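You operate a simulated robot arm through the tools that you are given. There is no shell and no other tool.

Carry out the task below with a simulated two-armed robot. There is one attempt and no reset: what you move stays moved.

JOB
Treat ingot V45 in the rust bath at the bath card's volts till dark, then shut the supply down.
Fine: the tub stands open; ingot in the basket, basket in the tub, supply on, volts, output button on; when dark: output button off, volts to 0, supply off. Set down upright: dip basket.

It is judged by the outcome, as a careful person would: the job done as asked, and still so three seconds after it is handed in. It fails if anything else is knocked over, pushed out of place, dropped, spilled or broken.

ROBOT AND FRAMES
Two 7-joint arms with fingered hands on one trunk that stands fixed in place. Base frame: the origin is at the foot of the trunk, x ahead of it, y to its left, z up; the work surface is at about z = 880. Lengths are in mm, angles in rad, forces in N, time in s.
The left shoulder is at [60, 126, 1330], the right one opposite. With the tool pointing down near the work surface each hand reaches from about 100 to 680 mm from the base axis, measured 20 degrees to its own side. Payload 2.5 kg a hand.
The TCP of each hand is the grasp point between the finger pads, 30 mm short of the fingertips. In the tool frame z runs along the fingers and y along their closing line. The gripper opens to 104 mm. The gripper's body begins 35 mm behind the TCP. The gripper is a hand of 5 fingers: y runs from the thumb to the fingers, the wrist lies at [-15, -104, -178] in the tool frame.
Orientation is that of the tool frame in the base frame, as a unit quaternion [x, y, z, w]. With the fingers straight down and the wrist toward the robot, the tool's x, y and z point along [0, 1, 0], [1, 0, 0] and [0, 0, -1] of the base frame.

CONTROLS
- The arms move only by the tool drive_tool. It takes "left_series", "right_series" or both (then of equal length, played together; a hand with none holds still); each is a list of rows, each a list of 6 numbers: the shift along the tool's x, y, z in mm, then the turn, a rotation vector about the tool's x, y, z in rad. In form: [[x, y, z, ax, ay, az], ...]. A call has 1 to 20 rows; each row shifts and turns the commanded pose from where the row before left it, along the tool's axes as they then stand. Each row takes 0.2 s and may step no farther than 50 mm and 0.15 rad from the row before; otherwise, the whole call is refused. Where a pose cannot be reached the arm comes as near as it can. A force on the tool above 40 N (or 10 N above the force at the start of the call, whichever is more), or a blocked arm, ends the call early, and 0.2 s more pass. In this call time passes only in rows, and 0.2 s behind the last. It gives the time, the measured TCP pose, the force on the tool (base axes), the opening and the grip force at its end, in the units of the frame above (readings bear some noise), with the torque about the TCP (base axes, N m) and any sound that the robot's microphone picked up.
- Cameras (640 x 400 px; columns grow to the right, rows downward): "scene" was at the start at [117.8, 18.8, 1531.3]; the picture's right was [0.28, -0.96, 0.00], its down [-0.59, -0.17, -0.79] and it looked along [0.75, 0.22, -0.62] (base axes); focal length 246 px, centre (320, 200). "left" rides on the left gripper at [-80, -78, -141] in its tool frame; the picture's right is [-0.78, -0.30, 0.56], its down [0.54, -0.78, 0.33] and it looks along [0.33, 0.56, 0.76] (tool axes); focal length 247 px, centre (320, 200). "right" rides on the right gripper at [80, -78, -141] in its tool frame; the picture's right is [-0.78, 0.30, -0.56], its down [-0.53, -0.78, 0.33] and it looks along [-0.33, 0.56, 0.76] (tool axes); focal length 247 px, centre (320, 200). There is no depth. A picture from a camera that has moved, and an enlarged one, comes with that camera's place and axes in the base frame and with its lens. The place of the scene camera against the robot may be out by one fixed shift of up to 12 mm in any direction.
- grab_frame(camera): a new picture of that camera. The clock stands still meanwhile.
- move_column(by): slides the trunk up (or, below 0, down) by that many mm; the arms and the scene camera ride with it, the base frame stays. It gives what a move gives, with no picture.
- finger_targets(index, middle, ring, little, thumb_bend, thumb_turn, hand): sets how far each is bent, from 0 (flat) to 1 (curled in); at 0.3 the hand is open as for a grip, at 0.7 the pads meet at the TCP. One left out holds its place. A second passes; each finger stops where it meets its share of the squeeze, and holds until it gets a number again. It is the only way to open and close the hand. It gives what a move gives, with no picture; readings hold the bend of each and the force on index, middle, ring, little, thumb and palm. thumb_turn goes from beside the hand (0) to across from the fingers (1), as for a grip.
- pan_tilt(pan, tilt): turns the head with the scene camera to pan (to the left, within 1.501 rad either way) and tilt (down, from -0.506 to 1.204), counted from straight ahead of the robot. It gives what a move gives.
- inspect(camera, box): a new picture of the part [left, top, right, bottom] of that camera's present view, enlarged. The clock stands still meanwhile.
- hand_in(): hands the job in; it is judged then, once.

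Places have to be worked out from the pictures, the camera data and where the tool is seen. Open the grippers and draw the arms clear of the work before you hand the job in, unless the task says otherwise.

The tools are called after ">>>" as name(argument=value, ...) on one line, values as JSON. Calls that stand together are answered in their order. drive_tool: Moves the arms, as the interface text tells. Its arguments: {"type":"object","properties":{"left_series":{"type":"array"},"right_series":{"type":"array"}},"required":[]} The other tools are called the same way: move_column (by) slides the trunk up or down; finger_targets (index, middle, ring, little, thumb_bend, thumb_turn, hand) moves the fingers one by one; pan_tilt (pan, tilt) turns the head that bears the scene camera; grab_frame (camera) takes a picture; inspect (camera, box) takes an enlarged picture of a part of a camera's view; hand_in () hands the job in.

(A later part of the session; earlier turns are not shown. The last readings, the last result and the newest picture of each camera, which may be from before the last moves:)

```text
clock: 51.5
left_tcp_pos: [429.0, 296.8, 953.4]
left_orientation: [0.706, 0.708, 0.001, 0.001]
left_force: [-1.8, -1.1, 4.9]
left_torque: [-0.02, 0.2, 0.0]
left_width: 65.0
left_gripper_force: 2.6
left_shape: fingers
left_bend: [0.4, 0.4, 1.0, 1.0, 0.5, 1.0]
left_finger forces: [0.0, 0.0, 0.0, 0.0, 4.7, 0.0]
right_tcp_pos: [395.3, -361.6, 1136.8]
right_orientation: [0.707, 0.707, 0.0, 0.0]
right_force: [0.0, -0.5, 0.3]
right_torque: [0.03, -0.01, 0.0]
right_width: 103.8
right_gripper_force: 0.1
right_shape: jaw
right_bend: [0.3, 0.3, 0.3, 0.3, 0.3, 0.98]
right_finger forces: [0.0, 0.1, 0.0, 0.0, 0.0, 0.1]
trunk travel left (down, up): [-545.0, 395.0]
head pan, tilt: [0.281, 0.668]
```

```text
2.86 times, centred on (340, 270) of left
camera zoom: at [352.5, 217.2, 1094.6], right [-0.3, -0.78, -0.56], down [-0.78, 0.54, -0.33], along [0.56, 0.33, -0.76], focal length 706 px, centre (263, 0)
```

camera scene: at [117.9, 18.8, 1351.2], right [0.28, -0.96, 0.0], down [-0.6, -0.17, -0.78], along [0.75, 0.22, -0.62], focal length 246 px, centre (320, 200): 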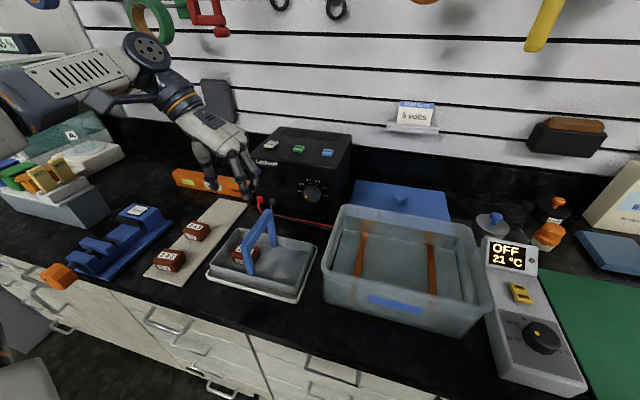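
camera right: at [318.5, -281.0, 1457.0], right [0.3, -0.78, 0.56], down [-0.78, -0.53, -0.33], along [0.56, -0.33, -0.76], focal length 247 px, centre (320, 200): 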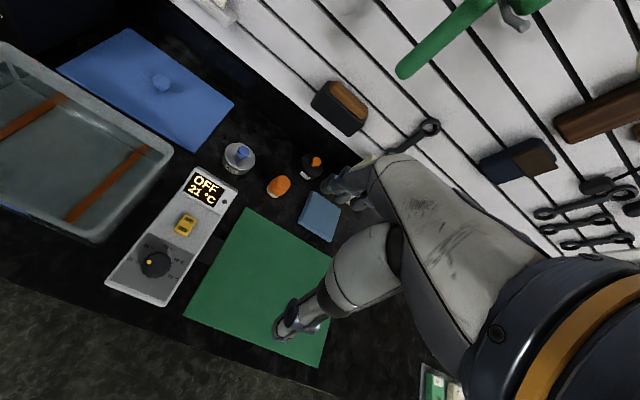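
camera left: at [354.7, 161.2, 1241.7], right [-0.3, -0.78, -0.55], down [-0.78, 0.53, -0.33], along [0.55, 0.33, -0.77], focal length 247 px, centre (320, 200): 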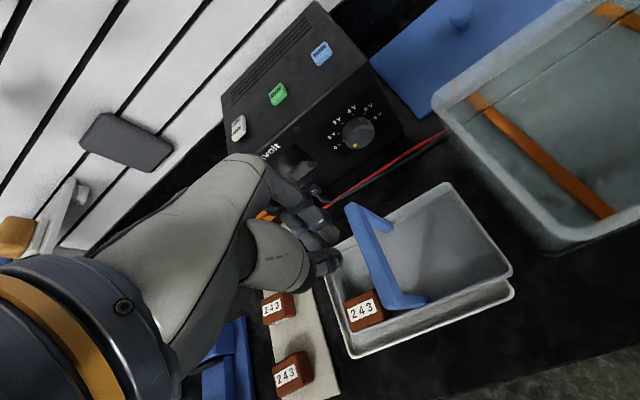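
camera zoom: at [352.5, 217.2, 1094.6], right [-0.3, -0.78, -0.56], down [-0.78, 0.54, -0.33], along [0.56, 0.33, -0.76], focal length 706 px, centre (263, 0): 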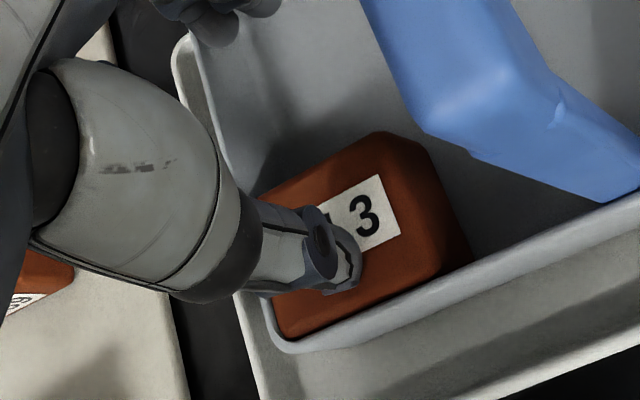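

The thumb just rides over the top; V45 is locked in the corner. Next idea: pinch the basket's near wall beside the ingot, raise the near side a little so V45 slides away from the near wall, giving the thumb room. I go up, set index and thumb as a pinch, lean the hand 10° left, and position over the near wall at y≈260.

>>> drive_tool(left_series=[[0, 0, -20, 0, 0, 0], [0, -24, -20, 0, 0, 0], [-17, -24, 0, 0, 0, 0], [-17, 0, 0, 0, -0.0875, 0], [0, 0, 0, 0, -0.0875, 0]])

>>> finger_targets(hand="left", index=0.57, middle=1.0, thumb_bend=0.57)

>>> grab_frame(camera="left")

>>> inspect(camera="scene", box=[200, 190, 320, 290])

```text
clock: 52.7
left_tcp_pos: [380.3, 264.1, 993.3]
left_orientation: [0.705, 0.704, -0.063, 0.062]
left_force: [0.8, -0.8, 0.1]
left_torque: [0.01, -0.01, 0.03]
left_width: 62.5
left_gripper_force: 0.1
left_shape: fingers
left_bend: [0.4, 0.4, 1.0, 1.0, 0.52, 1.0]
left_finger forces: [0.1, 0.0, 0.0, 0.0, 0.0, 0.0]
right_tcp_pos: [395.7, -362.1, 1136.6]
right_orientation: [0.707, 0.707, 0.0, 0.0]
right_force: [0.7, 0.5, 0.4]
right_torque: [-0.02, -0.01, 0.02]
right_width: 103.8
right_gripper_force: 0.1
right_shape: jaw
right_bend: [0.3, 0.3, 0.3, 0.3, 0.3, 0.98]
right_finger forces: [0.0, 0.0, 0.0, 0.0, 0.1, 0.1]
trunk travel left (down, up): [-545.0, 395.0]
head pan, tilt: [0.281, 0.668]
```

```text
clock: 53.7
left_tcp_pos: [381.6, 263.8, 993.7]
left_orientation: [0.705, 0.704, -0.061, 0.061]
left_force: [0.1, 0.7, 0.2]
left_torque: [0.01, 0.01, -0.03]
left_width: 37.0
left_gripper_force: 0.0
left_shape: fingers
left_bend: [0.56, 1.0, 1.0, 1.0, 0.56, 1.0]
left_finger forces: [0.0, 0.1, 0.0, 0.0, 0.0, 0.1]
right_tcp_pos: [394.5, -361.1, 1135.8]
right_orientation: [0.707, 0.707, 0.0, 0.001]
right_force: [-0.5, -0.2, 0.1]
right_torque: [0.01, 0.03, 0.01]
right_width: 103.8
right_gripper_force: 0.1
right_shape: jaw
right_bend: [0.3, 0.3, 0.3, 0.3, 0.3, 0.98]
right_finger forces: [0.0, 0.0, 0.0, 0.0, 0.0, 0.0]
trunk travel left (down, up): [-545.0, 395.0]
head pan, tilt: [0.281, 0.668]
```

```text
taken
camera left: at [304.5, 209.4, 1146.2], right [-0.3, -0.86, -0.41], down [-0.78, 0.47, -0.42], along [0.56, 0.2, -0.81], focal length 247 px, centre (320, 200)
```

left: 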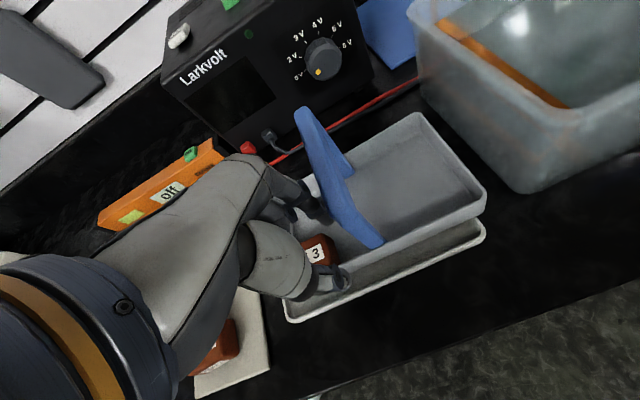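

```text
4.00 times, centred on (260, 240) of scene
camera zoom: at [117.7, 18.9, 1351.2], right [0.28, -0.96, 0.0], down [-0.6, -0.17, -0.78], along [0.75, 0.22, -0.62], focal length 982 px, centre (560, 40)
```

zoom: 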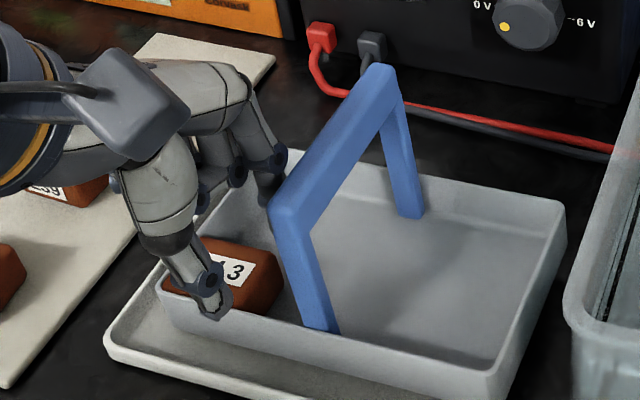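

I zoom in to check where index and thumb would land relative to the near wall, ingot and handle leg.

>>> inspect(camera="left", box=[250, 160, 410, 310])

```text
2.67 times, centred on (330, 235) of left
camera zoom: at [304.5, 209.4, 1146.2], right [-0.3, -0.86, -0.41], down [-0.78, 0.47, -0.42], along [0.56, 0.2, -0.81], focal length 659 px, centre (293, 107)
```

zoom: 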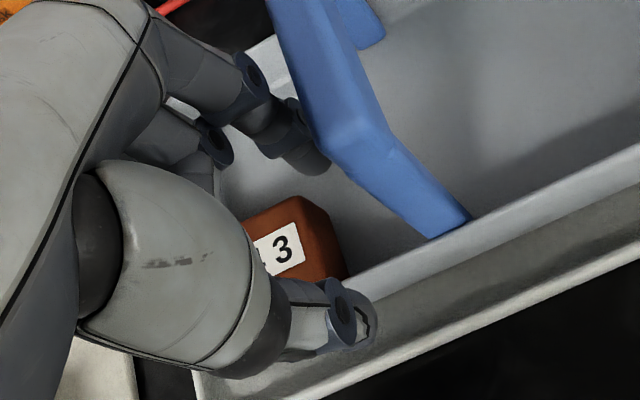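

Index will land at (407, 253) between leg and ingot, thumb outside at (354, 258). I descend vertically about 53 mm.

>>> drive_tool(left_series=[[3.1, 0, 17.7, 0, 0, 0], [3.1, 0, 17.7, 0, 0, 0], [3.0, 0, 17.0, 0, 0, 0]])

>>> inspect(camera="left", box=[250, 160, 410, 310])

>>> inspect(camera="scene", box=[200, 190, 320, 290])

```text
clock: 54.5
left_tcp_pos: [381.1, 263.6, 939.6]
left_orientation: [0.705, 0.704, -0.062, 0.062]
left_force: [0.3, 0.4, 0.4]
left_torque: [-0.03, 0.03, -0.01]
left_width: 37.0
left_gripper_force: 0.1
left_shape: fingers
left_bend: [0.56, 1.0, 1.0, 1.0, 0.56, 1.0]
left_finger forces: [0.0, 0.0, 0.0, 0.0, 0.0, 0.0]
right_tcp_pos: [395.1, -361.4, 1137.1]
right_orientation: [0.708, 0.707, 0.0, 0.0]
right_force: [-0.6, -0.1, -0.7]
right_torque: [-0.01, 0.03, 0.01]
right_width: 104.0
right_gripper_force: 0.0
right_shape: jaw
right_bend: [0.3, 0.3, 0.3, 0.3, 0.3, 0.98]
right_finger forces: [0.0, 0.1, 0.1, 0.1, 0.1, 0.0]
trunk travel left (down, up): [-545.0, 395.0]
head pan, tilt: [0.281, 0.668]
```

```text
2.67 times, centred on (330, 235) of left
camera zoom: at [304.9, 209.4, 1091.9], right [-0.3, -0.86, -0.41], down [-0.78, 0.47, -0.42], along [0.56, 0.2, -0.81], focal length 659 px, centre (293, 107)
```

zoom: 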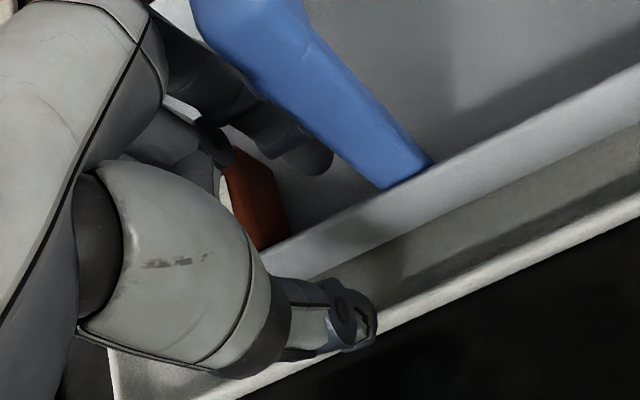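

```text
4.00 times, centred on (260, 240) of scene
camera zoom: at [117.8, 19.0, 1351.3], right [0.28, -0.96, 0.0], down [-0.6, -0.17, -0.78], along [0.75, 0.22, -0.62], focal length 982 px, centre (560, 40)
```

zoom: 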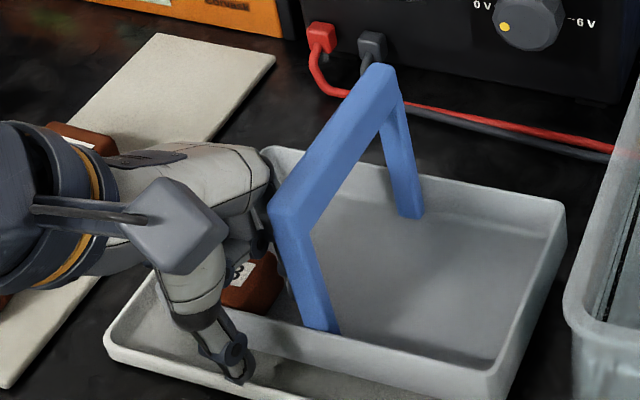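

Index is inside the near wall and the thumb outside, no contact. I close them on the wall.

>>> finger_targets(hand="left", index=0.8, thumb_bend=0.8)

>>> inspect(camera="left", box=[250, 160, 410, 310])

>>> inspect(camera="scene", box=[200, 190, 320, 290])

```text
clock: 55.5
left_tcp_pos: [380.7, 264.4, 939.8]
left_orientation: [0.705, 0.704, -0.062, 0.062]
left_force: [-1.4, -1.1, -5.0]
left_torque: [0.02, 0.1, 0.04]
left_width: 0.1
left_gripper_force: 10.6
left_shape: fingers
left_bend: [0.75, 1.0, 1.0, 1.0, 0.72, 1.0]
left_finger forces: [9.7, 0.0, 0.1, 0.0, 11.6, 0.1]
right_tcp_pos: [395.0, -360.9, 1136.1]
right_orientation: [0.707, 0.707, 0.0, 0.0]
right_force: [-1.0, 0.4, -0.1]
right_torque: [0.0, -0.05, 0.02]
right_width: 103.5
right_gripper_force: 0.1
right_shape: jaw
right_bend: [0.3, 0.3, 0.3, 0.3, 0.3, 0.98]
right_finger forces: [0.0, 0.0, 0.0, 0.0, 0.0, 0.1]
trunk travel left (down, up): [-545.0, 395.0]
head pan, tilt: [0.281, 0.668]
```

```text
2.67 times, centred on (330, 235) of left
camera zoom: at [304.9, 209.3, 1091.9], right [-0.3, -0.86, -0.41], down [-0.78, 0.47, -0.42], along [0.56, 0.2, -0.81], focal length 659 px, centre (293, 107)
```

zoom: 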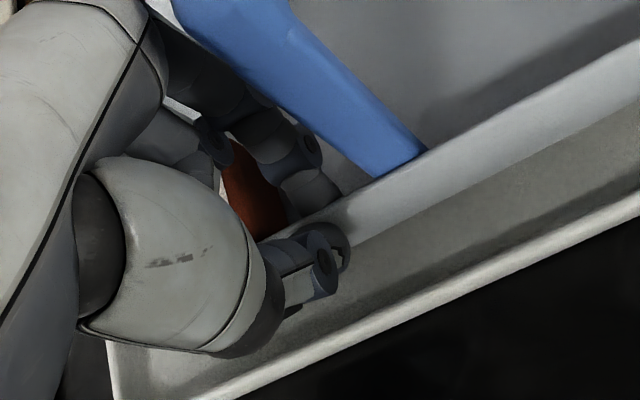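

```text
4.00 times, centred on (260, 240) of scene
camera zoom: at [117.8, 19.0, 1351.2], right [0.28, -0.96, 0.0], down [-0.6, -0.17, -0.78], along [0.75, 0.22, -0.62], focal length 982 px, centre (560, 40)
```

zoom: 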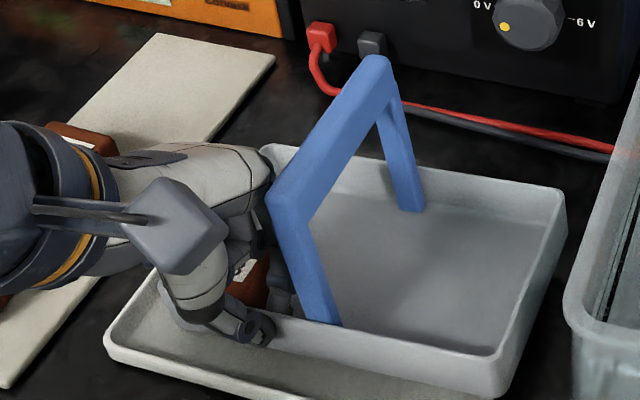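

The near wall is pinched. I raise the near side gradually, with a slight +x arc, watching V45.

>>> drive_tool(left_series=[[-1.4, 2, -7.9, 0, 0, 0], [-1.4, 2, -7.9, 0, 0, 0]])

>>> inspect(camera="scene", box=[200, 190, 320, 290])

>>> inspect(camera="left", box=[250, 160, 410, 310])

```text
clock: 56.1
left_tcp_pos: [385.9, 265.3, 955.2]
left_orientation: [0.704, 0.705, -0.062, 0.062]
left_force: [-0.5, -0.8, -4.9]
left_torque: [0.08, 0.06, 0.03]
left_width: 0.0
left_gripper_force: 10.9
left_shape: fingers
left_bend: [0.75, 1.0, 1.0, 1.0, 0.72, 1.0]
left_finger forces: [10.8, 0.1, 0.0, 0.1, 10.8, 0.0]
right_tcp_pos: [395.2, -360.3, 1135.7]
right_orientation: [0.707, 0.707, 0.0, 0.0]
right_force: [0.2, 0.3, 0.0]
right_torque: [-0.01, -0.01, 0.0]
right_width: 103.6
right_gripper_force: 0.2
right_shape: jaw
right_bend: [0.3, 0.3, 0.3, 0.3, 0.3, 0.98]
right_finger forces: [0.0, 0.0, 0.0, 0.1, 0.0, 0.0]
trunk travel left (down, up): [-545.0, 395.0]
head pan, tilt: [0.281, 0.668]
```

```text
4.00 times, centred on (260, 240) of scene
camera zoom: at [118.0, 19.1, 1351.2], right [0.28, -0.96, 0.0], down [-0.6, -0.17, -0.78], along [0.75, 0.22, -0.62], focal length 982 px, centre (560, 40)
```

zoom: 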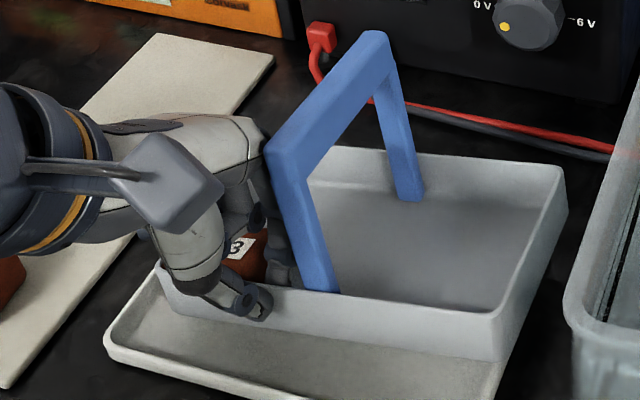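

```text
2.67 times, centred on (330, 235) of left
camera zoom: at [308.8, 209.6, 1108.3], right [-0.3, -0.86, -0.41], down [-0.78, 0.47, -0.42], along [0.56, 0.2, -0.81], focal length 659 px, centre (293, 107)
```

zoom: 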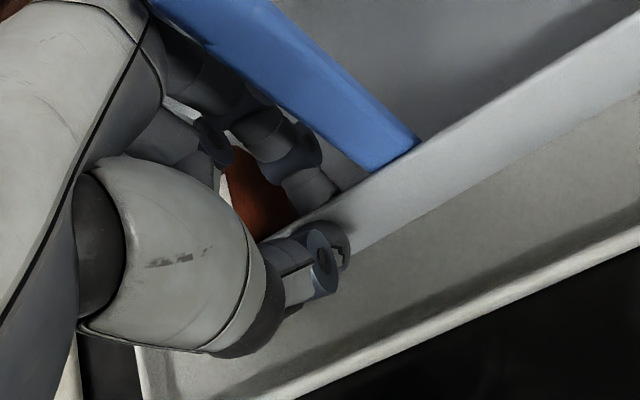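

The near side is up about 8°, holding well. I raise a bit more in steps.

>>> drive_tool(left_series=[[-1.2, 2.2, -6.9, 0, 0, 0], [-1.2, 2.2, -6.9, 0, 0, 0]])

>>> inspect(camera="scene", box=[200, 190, 320, 290])

>>> inspect(camera="left", box=[250, 160, 410, 310])

```text
clock: 56.7
left_tcp_pos: [390.0, 263.8, 969.1]
left_orientation: [0.704, 0.704, -0.062, 0.062]
left_force: [0.2, 0.7, -4.7]
left_torque: [0.02, 0.04, 0.04]
left_width: 0.1
left_gripper_force: 10.4
left_shape: fingers
left_bend: [0.75, 1.0, 1.0, 1.0, 0.73, 1.0]
left_finger forces: [11.6, 0.0, 0.0, 0.0, 10.7, 0.0]
right_tcp_pos: [394.0, -361.2, 1136.1]
right_orientation: [0.707, 0.707, 0.0, 0.0]
right_force: [-0.3, 0.1, 0.3]
right_torque: [-0.01, 0.0, 0.0]
right_width: 103.6
right_gripper_force: 0.0
right_shape: jaw
right_bend: [0.3, 0.3, 0.3, 0.3, 0.3, 0.98]
right_finger forces: [0.1, 0.1, 0.0, 0.1, 0.0, 0.0]
trunk travel left (down, up): [-545.0, 395.0]
head pan, tilt: [0.281, 0.668]
```

```text
4.00 times, centred on (260, 240) of scene
camera zoom: at [118.1, 19.1, 1351.2], right [0.28, -0.96, 0.0], down [-0.6, -0.17, -0.78], along [0.75, 0.22, -0.62], focal length 982 px, centre (560, 40)
```

zoom: 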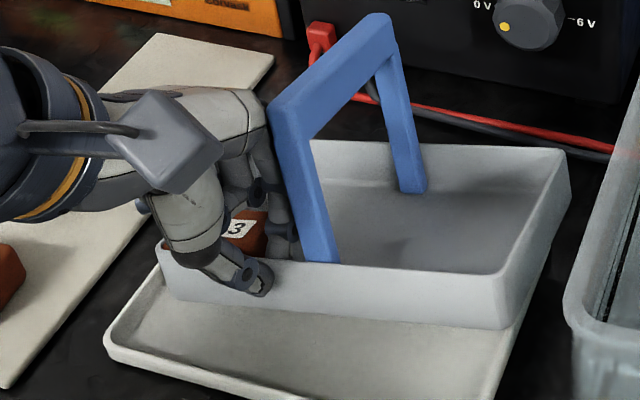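

```text
2.67 times, centred on (330, 235) of left
camera zoom: at [313.5, 209.2, 1122.5], right [-0.3, -0.86, -0.41], down [-0.78, 0.47, -0.42], along [0.56, 0.2, -0.81], focal length 659 px, centre (293, 107)
```

zoom: 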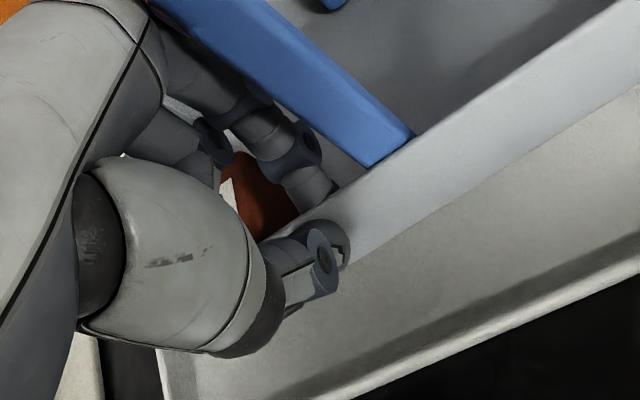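

About 15° now; the ingot still holds by friction. I raise a bit further.

>>> drive_tool(left_series=[[-0.9, 2.2, -5, 0, 0, 0], [-0.9, 2.2, -5, 0, 0, 0]])

>>> inspect(camera="scene", box=[200, 190, 320, 290])

>>> inspect(camera="left", box=[250, 160, 410, 310])

```text
clock: 57.3
left_tcp_pos: [394.0, 263.9, 979.0]
left_orientation: [0.705, 0.704, -0.061, 0.062]
left_force: [-0.5, -0.3, -5.3]
left_torque: [0.02, 0.09, 0.05]
left_width: 0.0
left_gripper_force: 12.0
left_shape: fingers
left_bend: [0.75, 1.0, 1.0, 1.0, 0.73, 1.0]
left_finger forces: [12.2, 0.0, 0.1, 0.0, 11.0, 0.0]
right_tcp_pos: [395.4, -361.1, 1136.1]
right_orientation: [0.708, 0.707, 0.0, 0.001]
right_force: [0.6, 0.6, 0.4]
right_torque: [0.04, -0.01, 0.03]
right_width: 104.1
right_gripper_force: 0.0
right_shape: jaw
right_bend: [0.3, 0.3, 0.3, 0.3, 0.3, 0.98]
right_finger forces: [0.0, 0.0, 0.0, 0.0, 0.1, 0.0]
trunk travel left (down, up): [-545.0, 395.0]
head pan, tilt: [0.281, 0.668]
```

```text
4.00 times, centred on (260, 240) of scene
camera zoom: at [118.1, 19.1, 1351.2], right [0.28, -0.96, 0.0], down [-0.6, -0.17, -0.78], along [0.75, 0.22, -0.62], focal length 982 px, centre (560, 40)
```

zoom: 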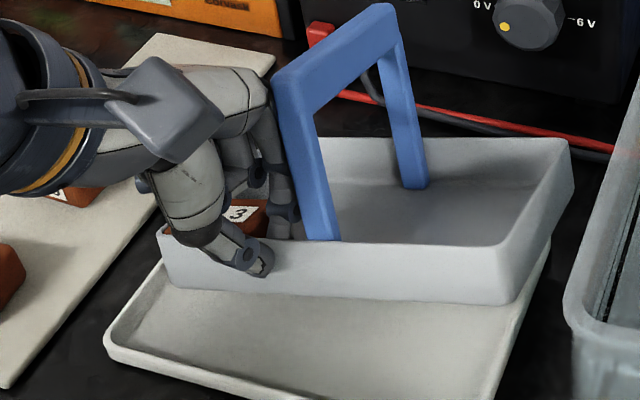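

```text
2.67 times, centred on (330, 235) of left
camera zoom: at [317.8, 209.1, 1132.6], right [-0.3, -0.86, -0.41], down [-0.78, 0.47, -0.42], along [0.56, 0.2, -0.81], focal length 659 px, centre (293, 107)
```

zoom: 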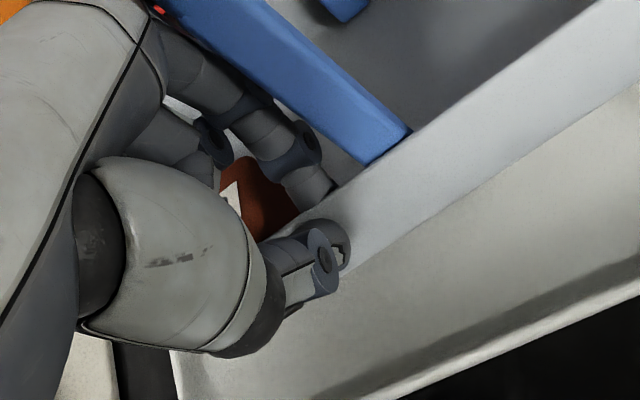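

About 20°. I continue in small 5 mm steps.

>>> drive_tool(left_series=[[-0.9, 2.5, -5, 0, 0, 0]])

>>> inspect(camera="scene", box=[200, 190, 320, 290])

```text
clock: 57.7
left_tcp_pos: [396.9, 263.8, 983.9]
left_orientation: [0.705, 0.704, -0.061, 0.062]
left_force: [-0.5, 0.0, -5.4]
left_torque: [0.0, 0.1, 0.06]
left_width: 0.1
left_gripper_force: 12.0
left_shape: fingers
left_bend: [0.75, 1.0, 1.0, 1.0, 0.73, 1.0]
left_finger forces: [12.7, 0.0, 0.0, 0.0, 11.3, 0.0]
right_tcp_pos: [394.4, -360.8, 1135.5]
right_orientation: [0.707, 0.707, 0.0, 0.0]
right_force: [0.6, 0.0, 0.6]
right_torque: [0.02, -0.01, 0.04]
right_width: 103.8
right_gripper_force: 0.1
right_shape: jaw
right_bend: [0.3, 0.3, 0.3, 0.3, 0.3, 0.98]
right_finger forces: [0.0, 0.0, 0.0, 0.0, 0.0, 0.0]
trunk travel left (down, up): [-545.0, 395.0]
head pan, tilt: [0.281, 0.668]
```

```text
4.00 times, centred on (260, 240) of scene
camera zoom: at [118.1, 19.1, 1351.2], right [0.28, -0.96, 0.0], down [-0.6, -0.17, -0.78], along [0.75, 0.22, -0.62], focal length 982 px, centre (560, 40)
```

zoom: 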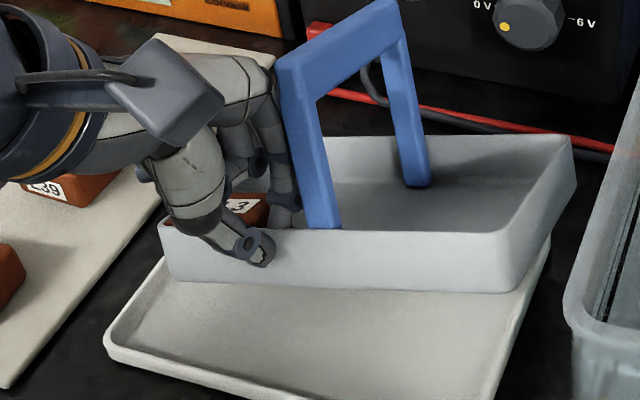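

>>> drive_tool(left_series=[[-0.9, 2.8, -5, 0, 0, 0]])

>>> inspect(camera="scene", box=[200, 190, 320, 290])

>>> inspect(camera="left", box=[250, 160, 410, 310])

```text
clock: 58.1
left_tcp_pos: [399.9, 264.8, 990.4]
left_orientation: [0.704, 0.705, -0.062, 0.061]
left_force: [-0.8, 0.9, -5.5]
left_torque: [0.02, 0.11, 0.03]
left_width: 0.3
left_gripper_force: 12.4
left_shape: fingers
left_bend: [0.75, 1.0, 1.0, 1.0, 0.73, 1.0]
left_finger forces: [13.0, 0.0, 0.0, 0.0, 11.7, 0.0]
right_tcp_pos: [395.0, -360.8, 1137.4]
right_orientation: [0.707, 0.707, 0.0, 0.0]
right_force: [0.3, 0.9, 0.0]
right_torque: [-0.01, -0.03, -0.05]
right_width: 103.9
right_gripper_force: 0.1
right_shape: jaw
right_bend: [0.3, 0.3, 0.3, 0.3, 0.3, 0.98]
right_finger forces: [0.0, 0.0, 0.0, 0.1, 0.0, 0.1]
trunk travel left (down, up): [-545.0, 395.0]
head pan, tilt: [0.281, 0.668]
```

```text
4.00 times, centred on (260, 240) of scene
camera zoom: at [118.0, 19.1, 1351.2], right [0.28, -0.96, 0.0], down [-0.6, -0.17, -0.78], along [0.75, 0.22, -0.62], focal length 982 px, centre (560, 40)
```

zoom: 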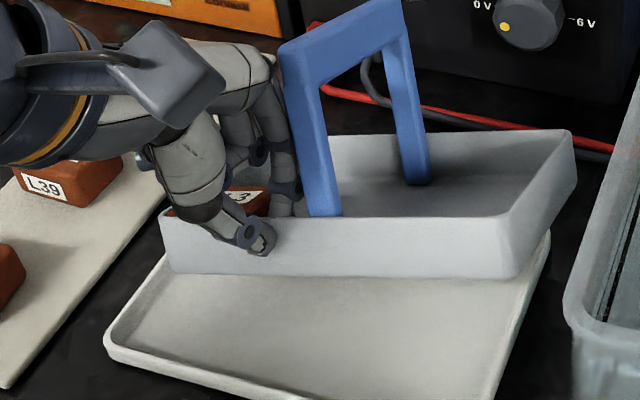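

```text
2.67 times, centred on (330, 235) of left
camera zoom: at [323.2, 209.3, 1142.7], right [-0.3, -0.86, -0.41], down [-0.78, 0.47, -0.42], along [0.56, 0.2, -0.81], focal length 659 px, centre (293, 107)
```

zoom: 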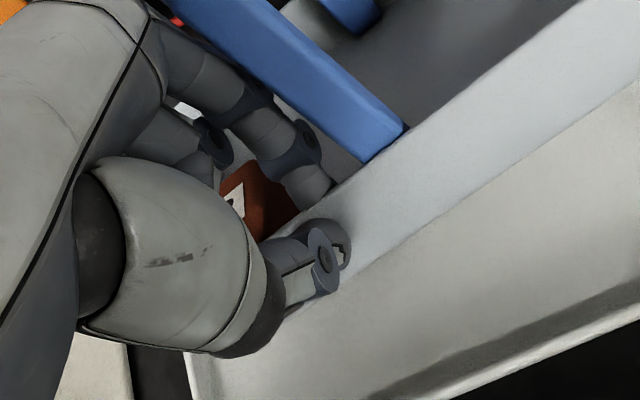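

Around 25° and the ingot still sticks. I go on carefully in 5 mm steps.

>>> drive_tool(left_series=[[-0.9, 3, -5, 0, 0, 0]])

>>> inspect(camera="scene", box=[200, 190, 320, 290])

>>> inspect(camera="left", box=[250, 160, 410, 310])

```text
clock: 58.5
left_tcp_pos: [403.1, 263.9, 995.1]
left_orientation: [0.705, 0.704, -0.062, 0.062]
left_force: [-0.1, 1.0, -5.2]
left_torque: [0.02, 0.1, 0.05]
left_width: 0.0
left_gripper_force: 12.1
left_shape: fingers
left_bend: [0.75, 1.0, 1.0, 1.0, 0.73, 1.0]
left_finger forces: [13.3, 0.0, 0.0, 0.0, 11.7, 0.0]
right_tcp_pos: [395.1, -360.7, 1135.7]
right_orientation: [0.707, 0.707, 0.0, 0.0]
right_force: [0.4, 0.1, -0.4]
right_torque: [-0.04, 0.02, 0.03]
right_width: 103.6
right_gripper_force: 0.0
right_shape: jaw
right_bend: [0.3, 0.3, 0.3, 0.3, 0.3, 0.98]
right_finger forces: [0.0, 0.0, 0.0, 0.0, 0.1, 0.0]
trunk travel left (down, up): [-545.0, 395.0]
head pan, tilt: [0.281, 0.668]
```

```text
4.00 times, centred on (260, 240) of scene
camera zoom: at [118.1, 19.1, 1351.2], right [0.28, -0.96, 0.0], down [-0.6, -0.17, -0.78], along [0.75, 0.22, -0.62], focal length 982 px, centre (560, 40)
```

zoom: 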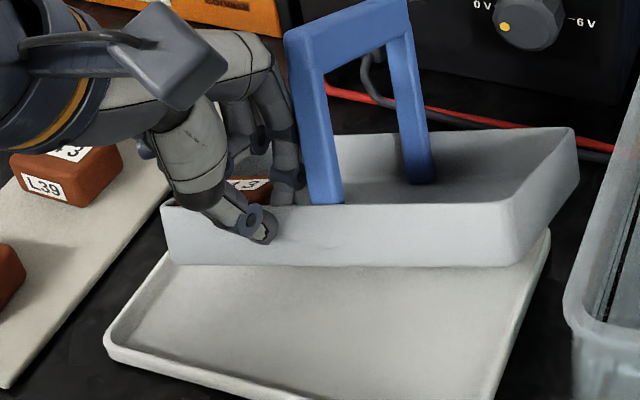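

```text
2.67 times, centred on (330, 235) of left
camera zoom: at [326.1, 209.1, 1148.0], right [-0.3, -0.86, -0.41], down [-0.78, 0.47, -0.42], along [0.56, 0.2, -0.81], focal length 659 px, centre (293, 107)
```

zoom: 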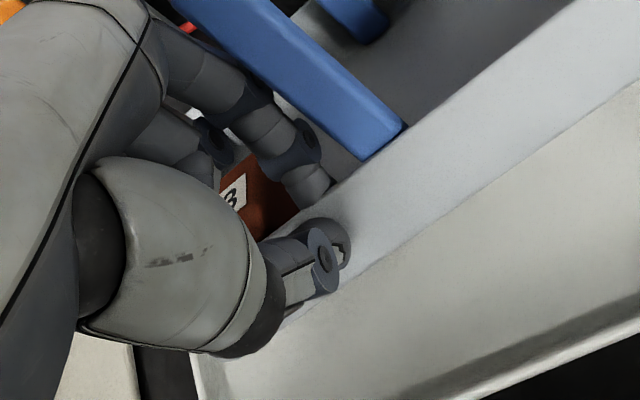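

>>> drive_tool(left_series=[[-0.9, 3.2, -5, 0, 0, 0]])

>>> inspect(camera="left", box=[250, 160, 410, 310])

>>> inspect(camera="scene", box=[200, 180, 320, 280])

```text
clock: 58.9
left_tcp_pos: [406.0, 263.6, 1001.6]
left_orientation: [0.705, 0.704, -0.062, 0.061]
left_force: [-1.6, -0.9, -1.6]
left_torque: [0.08, 0.14, 0.04]
left_width: 0.2
left_gripper_force: 15.4
left_shape: fingers
left_bend: [0.74, 1.0, 1.0, 1.0, 0.74, 1.0]
left_finger forces: [15.5, 0.0, 0.1, 0.0, 14.8, 0.0]
right_tcp_pos: [394.5, -362.5, 1135.4]
right_orientation: [0.707, 0.707, 0.001, 0.0]
right_force: [0.3, 0.0, -0.4]
right_torque: [0.01, 0.0, -0.02]
right_width: 103.6
right_gripper_force: 0.1
right_shape: jaw
right_bend: [0.3, 0.3, 0.3, 0.3, 0.3, 0.98]
right_finger forces: [0.0, 0.1, 0.1, 0.1, 0.0, 0.0]
trunk travel left (down, up): [-545.0, 395.0]
head pan, tilt: [0.281, 0.668]
```

```text
2.67 times, centred on (330, 235) of left
camera zoom: at [329.0, 208.8, 1153.6], right [-0.3, -0.86, -0.41], down [-0.78, 0.47, -0.42], along [0.56, 0.2, -0.81], focal length 659 px, centre (293, 107)
```

zoom: 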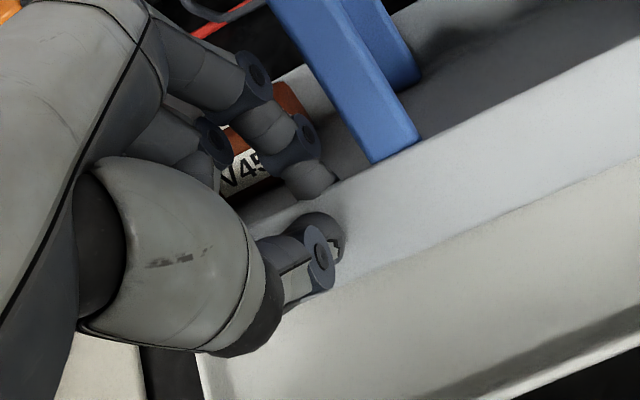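

```text
4.00 times, centred on (260, 230) of scene
camera zoom: at [117.8, 18.8, 1351.3], right [0.28, -0.96, 0.0], down [-0.6, -0.17, -0.78], along [0.75, 0.22, -0.62], focal length 982 px, centre (560, 80)
```

zoom: 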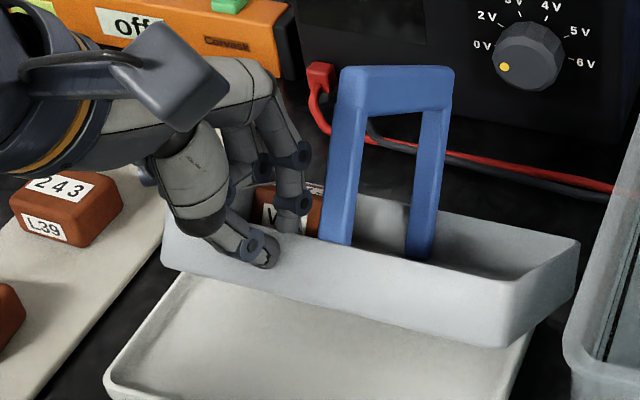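

V45 slid away from the near wall. I now lower the near side back down along the same arc.

>>> drive_tool(left_series=[[0.9, -3.2, 5, 0, 0, 0], [0.9, -3, 5, 0, 0, 0], [0.9, -2.8, 5, 0, 0, 0], [0.9, -2.5, 5, 0, 0, 0]])

>>> inspect(camera="left", box=[250, 130, 450, 310])

>>> inspect(camera="scene", box=[200, 180, 340, 290])

```text
clock: 59.9
left_tcp_pos: [393.5, 263.6, 980.8]
left_orientation: [0.705, 0.704, -0.061, 0.062]
left_force: [-5.5, -2.0, 0.8]
left_torque: [-0.01, 0.2, -0.01]
left_width: 0.2
left_gripper_force: 13.3
left_shape: fingers
left_bend: [0.75, 1.0, 1.0, 1.0, 0.74, 1.0]
left_finger forces: [10.6, 0.1, 0.0, 0.0, 15.5, 0.1]
right_tcp_pos: [393.9, -362.1, 1135.3]
right_orientation: [0.707, 0.707, 0.0, -0.001]
right_force: [0.1, -0.2, -0.1]
right_torque: [0.0, 0.0, 0.01]
right_width: 103.6
right_gripper_force: 0.1
right_shape: jaw
right_bend: [0.3, 0.3, 0.3, 0.3, 0.3, 0.98]
right_finger forces: [0.0, 0.1, 0.0, 0.0, 0.1, 0.0]
trunk travel left (down, up): [-545.0, 395.0]
head pan, tilt: [0.281, 0.668]
```

```text
2.22 times, centred on (350, 220) of left
camera zoom: at [317.0, 208.7, 1133.2], right [-0.3, -0.86, -0.41], down [-0.78, 0.47, -0.42], along [0.56, 0.2, -0.81], focal length 549 px, centre (253, 156)
```

zoom: 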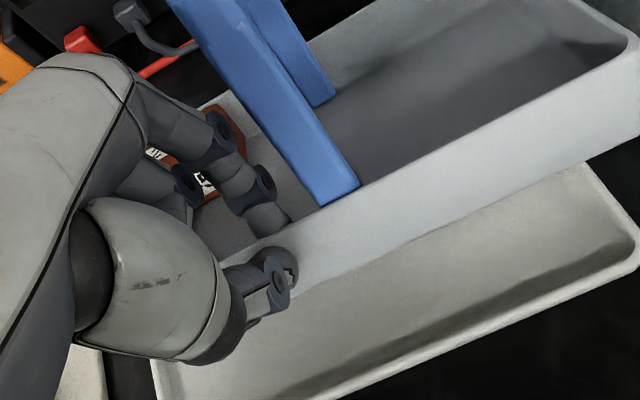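

```text
3.64 times, centred on (270, 235) of scene
camera zoom: at [117.1, 18.5, 1351.3], right [0.28, -0.96, 0.0], down [-0.59, -0.17, -0.79], along [0.75, 0.22, -0.62], focal length 893 px, centre (502, 73)
```

zoom: 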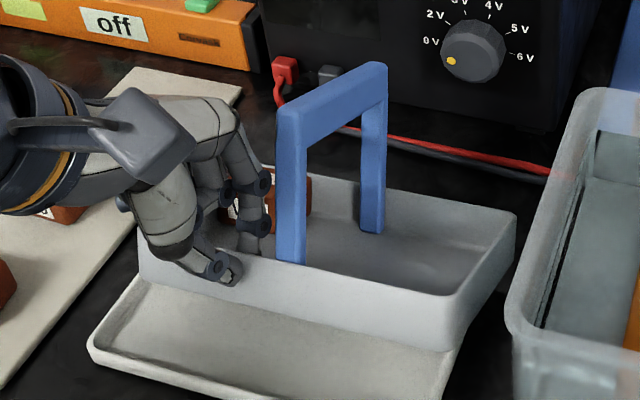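

The ingot is now at the far side of the basket. I keep lowering the near side to the tray.

>>> drive_tool(left_series=[[0.9, -0.5, 5, 0, 0, 0], [0.9, -0.5, 5, 0, 0, 0], [0.9, -0.5, 5, 0, 0, 0], [0.9, -0.5, 5, 0, 0, 0]])

>>> inspect(camera="left", box=[250, 130, 450, 310])

>>> inspect(camera="scene", box=[200, 180, 340, 290])

```text
clock: 60.9
left_tcp_pos: [390.7, 264.5, 959.1]
left_orientation: [0.704, 0.704, -0.061, 0.061]
left_force: [-8.9, -1.1, 0.7]
left_torque: [-0.05, 0.22, 0.01]
left_width: 0.0
left_gripper_force: 12.7
left_shape: fingers
left_bend: [0.75, 1.0, 1.0, 1.0, 0.72, 1.0]
left_finger forces: [8.0, 0.0, 0.0, 0.0, 16.7, 0.0]
right_tcp_pos: [394.3, -361.5, 1135.5]
right_orientation: [0.707, 0.707, 0.001, 0.001]
right_force: [0.3, -0.5, 0.5]
right_torque: [-0.03, -0.04, -0.01]
right_width: 103.6
right_gripper_force: 0.0
right_shape: jaw
right_bend: [0.3, 0.3, 0.3, 0.3, 0.3, 0.98]
right_finger forces: [0.1, 0.0, 0.0, 0.1, 0.1, 0.0]
trunk travel left (down, up): [-545.0, 395.0]
head pan, tilt: [0.281, 0.668]
```

```text
2.22 times, centred on (350, 220) of left
camera zoom: at [314.4, 209.2, 1112.8], right [-0.3, -0.86, -0.41], down [-0.78, 0.47, -0.42], along [0.56, 0.2, -0.81], focal length 549 px, centre (253, 156)
```

zoom: 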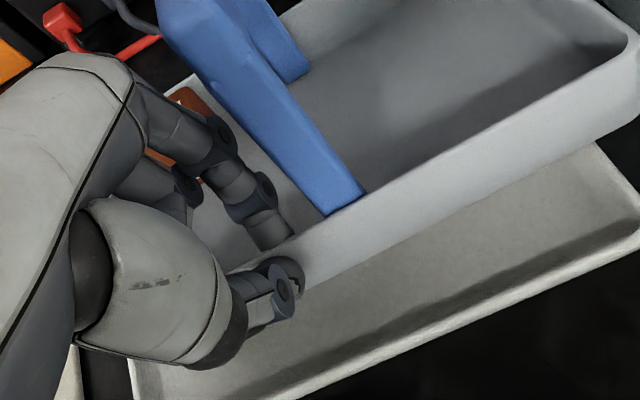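

```text
3.64 times, centred on (270, 235) of scene
camera zoom: at [116.5, 18.5, 1351.4], right [0.28, -0.96, 0.0], down [-0.59, -0.17, -0.79], along [0.75, 0.22, -0.62], focal length 893 px, centre (502, 73)
```

zoom: 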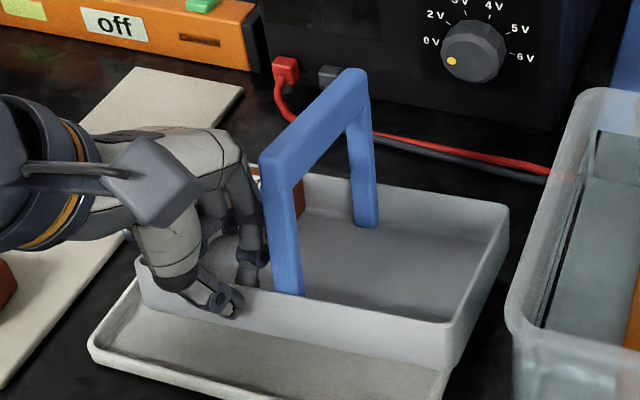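

The basket pulls toward −x as it comes down, so I follow it −x while lowering the rest.

>>> drive_tool(left_series=[[0, -4, 0, 0, 0, 0], [0.7, -2, 4, 0, 0, 0], [0.7, -2, 4, 0, 0, 0], [0.7, -2, 4, 0, 0, 0]])

>>> inspect(camera="left", box=[250, 130, 450, 310])

>>> inspect(camera="scene", box=[200, 180, 340, 290])

```text
clock: 61.9
left_tcp_pos: [383.3, 264.2, 947.7]
left_orientation: [0.704, 0.705, -0.062, 0.062]
left_force: [0.4, 0.4, -1.6]
left_torque: [0.05, -0.01, 0.05]
left_width: 0.2
left_gripper_force: 10.9
left_shape: fingers
left_bend: [0.75, 1.0, 1.0, 1.0, 0.72, 1.0]
left_finger forces: [11.5, 0.1, 0.1, 0.0, 10.8, 0.0]
right_tcp_pos: [395.8, -360.9, 1136.1]
right_orientation: [0.707, 0.707, -0.001, 0.0]
right_force: [0.9, -0.1, 0.0]
right_torque: [-0.02, 0.05, 0.05]
right_width: 103.7
right_gripper_force: 0.1
right_shape: jaw
right_bend: [0.3, 0.3, 0.3, 0.3, 0.3, 0.98]
right_finger forces: [0.0, 0.0, 0.0, 0.0, 0.0, 0.0]
trunk travel left (down, up): [-545.0, 395.0]
head pan, tilt: [0.281, 0.668]
```

```text
2.22 times, centred on (350, 220) of left
camera zoom: at [306.2, 209.5, 1100.2], right [-0.3, -0.86, -0.41], down [-0.78, 0.47, -0.42], along [0.56, 0.2, -0.81], focal length 549 px, centre (253, 156)
```

zoom: 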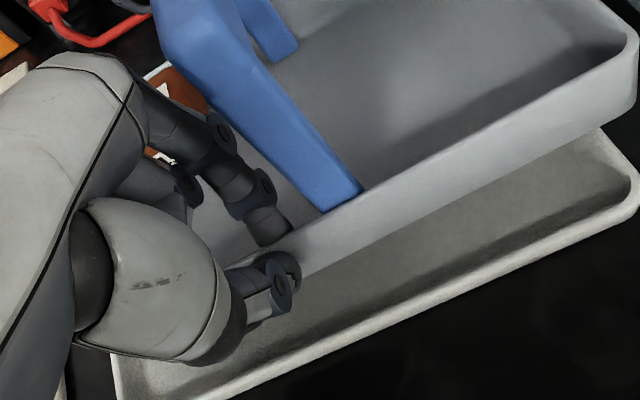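

```text
3.64 times, centred on (270, 235) of scene
camera zoom: at [117.9, 19.0, 1351.2], right [0.28, -0.96, 0.0], down [-0.6, -0.17, -0.78], along [0.75, 0.22, -0.62], focal length 893 px, centre (502, 73)
```

zoom: 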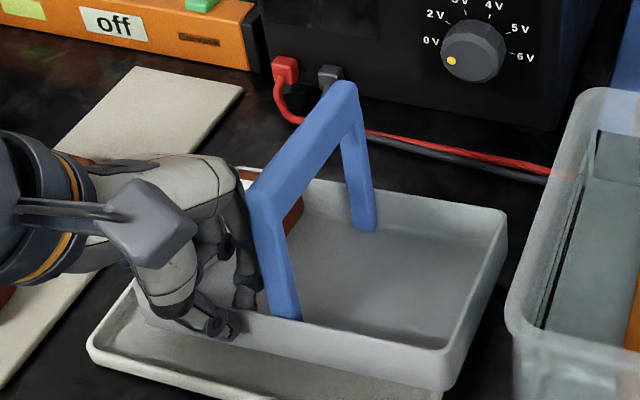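

>>> drive_tool(left_series=[[0.7, -1, 4, 0, 0, 0], [0.5, -1, 3, 0, 0, 0]])

>>> inspect(camera="scene", box=[200, 180, 340, 290])

```text
clock: 62.5
left_tcp_pos: [381.4, 263.7, 941.0]
left_orientation: [0.705, 0.703, -0.061, 0.062]
left_force: [0.4, 0.6, -1.5]
left_torque: [0.0, 0.02, 0.03]
left_width: 0.0
left_gripper_force: 10.6
left_shape: fingers
left_bend: [0.75, 1.0, 1.0, 1.0, 0.72, 1.0]
left_finger forces: [11.0, 0.0, 0.1, 0.0, 10.5, 0.0]
right_tcp_pos: [394.8, -361.4, 1136.5]
right_orientation: [0.708, 0.707, 0.0, 0.001]
right_force: [0.4, 0.7, -0.5]
right_torque: [0.02, -0.01, 0.06]
right_width: 103.8
right_gripper_force: 0.1
right_shape: jaw
right_bend: [0.3, 0.3, 0.3, 0.3, 0.3, 0.98]
right_finger forces: [0.0, 0.0, 0.0, 0.0, 0.0, 0.0]
trunk travel left (down, up): [-545.0, 395.0]
head pan, tilt: [0.281, 0.668]
```

```text
3.64 times, centred on (270, 235) of scene
camera zoom: at [117.9, 19.0, 1351.2], right [0.28, -0.96, 0.0], down [-0.6, -0.17, -0.78], along [0.75, 0.22, -0.62], focal length 893 px, centre (502, 73)
```

zoom: 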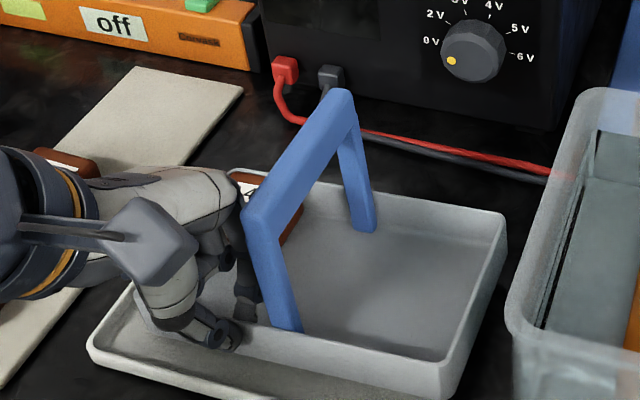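

The near side is almost down. While still holding the wall I pull the basket back (−x, +y) to seat it flat in its tray.

>>> drive_tool(left_series=[[2, -3, 0.5, 0, 0, 0], [2, -3, 0.5, 0, 0, 0], [2, -2, 0.5, 0, 0, 0], [2, -1, 0.5, 0, 0, 0]])

>>> inspect(camera="scene", box=[200, 180, 340, 290])

>>> inspect(camera="left", box=[250, 100, 480, 310])

```text
clock: 63.5
left_tcp_pos: [371.6, 270.3, 937.0]
left_orientation: [0.705, 0.704, -0.062, 0.062]
left_force: [0.7, -0.4, -1.3]
left_torque: [-0.04, 0.02, 0.08]
left_width: 0.0
left_gripper_force: 10.9
left_shape: fingers
left_bend: [0.75, 1.0, 1.0, 1.0, 0.72, 1.0]
left_finger forces: [11.2, 0.0, 0.0, 0.0, 10.5, 0.0]
right_tcp_pos: [395.7, -360.6, 1135.8]
right_orientation: [0.707, 0.707, 0.0, 0.0]
right_force: [-0.8, -0.1, -0.3]
right_torque: [0.0, 0.0, -0.01]
right_width: 103.8
right_gripper_force: 0.0
right_shape: jaw
right_bend: [0.3, 0.3, 0.3, 0.3, 0.3, 0.98]
right_finger forces: [0.1, 0.0, 0.1, 0.1, 0.1, 0.1]
trunk travel left (down, up): [-545.0, 395.0]
head pan, tilt: [0.281, 0.668]
```

```text
3.64 times, centred on (270, 235) of scene
camera zoom: at [117.9, 18.9, 1351.2], right [0.28, -0.96, 0.0], down [-0.6, -0.17, -0.78], along [0.75, 0.22, -0.62], focal length 893 px, centre (502, 73)
```

zoom: 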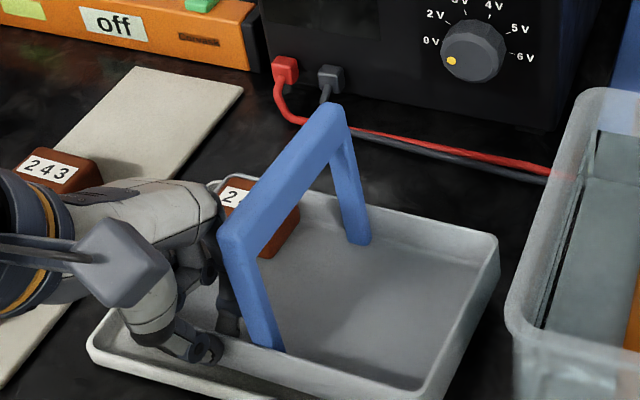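

```text
1.90 times, centred on (365, 205) of left
camera zoom: at [294.7, 216.5, 1089.7], right [-0.3, -0.86, -0.41], down [-0.78, 0.47, -0.42], along [0.56, 0.2, -0.81], focal length 470 px, centre (234, 190)
```

zoom: 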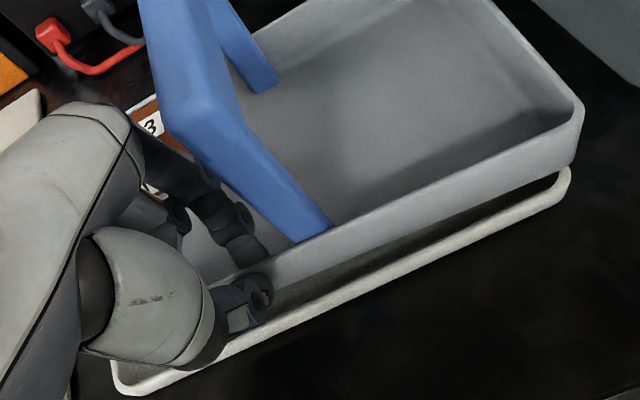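

Now the basket is about right in x; I pull a bit more to +y and check the seat.

>>> drive_tool(left_series=[[3, 1, 0.5, 0, 0, 0], [3, 1, 0.5, 0, 0, 0], [2, 0, 0.5, 0, 0, 0]])

>>> inspect(camera="scene", box=[200, 180, 340, 310])

>>> inspect(camera="left", box=[250, 100, 480, 310])

```text
clock: 64.3
left_tcp_pos: [373.8, 277.5, 935.5]
left_orientation: [0.704, 0.704, -0.061, 0.064]
left_force: [-0.7, -3.5, 6.3]
left_torque: [-0.1, 0.01, 0.01]
left_width: 0.0
left_gripper_force: 12.4
left_shape: fingers
left_bend: [0.75, 1.0, 1.0, 1.0, 0.73, 1.0]
left_finger forces: [12.6, 0.1, 0.0, 0.0, 12.7, 0.0]
right_tcp_pos: [394.0, -362.3, 1136.8]
right_orientation: [0.707, 0.707, 0.001, 0.001]
right_force: [-0.6, 0.1, 0.0]
right_torque: [0.01, -0.01, 0.0]
right_width: 103.7
right_gripper_force: 0.0
right_shape: jaw
right_bend: [0.3, 0.3, 0.3, 0.3, 0.3, 0.98]
right_finger forces: [0.0, 0.0, 0.1, 0.0, 0.0, 0.0]
trunk travel left (down, up): [-545.0, 395.0]
head pan, tilt: [0.281, 0.668]
```

```text
3.08 times, centred on (270, 245) of scene
camera zoom: at [117.3, 18.2, 1351.4], right [0.28, -0.96, 0.0], down [-0.6, -0.17, -0.79], along [0.75, 0.22, -0.62], focal length 756 px, centre (474, 62)
```

zoom: 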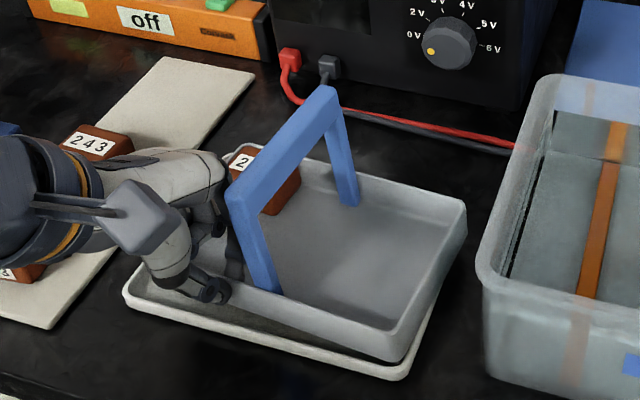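

```text
1.90 times, centred on (365, 205) of left
camera zoom: at [296.4, 223.6, 1088.2], right [-0.3, -0.86, -0.41], down [-0.77, 0.47, -0.42], along [0.56, 0.2, -0.81], focal length 470 px, centre (234, 190)
```

zoom: 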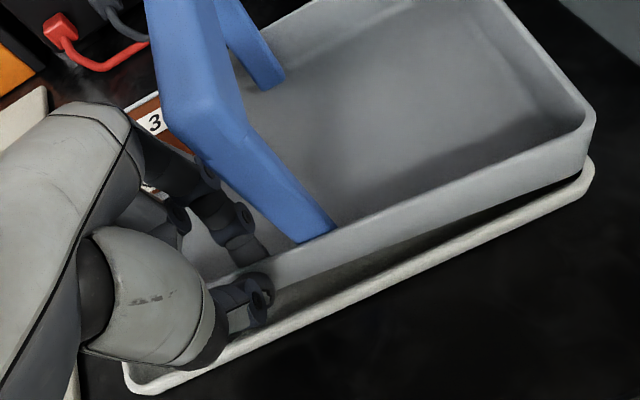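

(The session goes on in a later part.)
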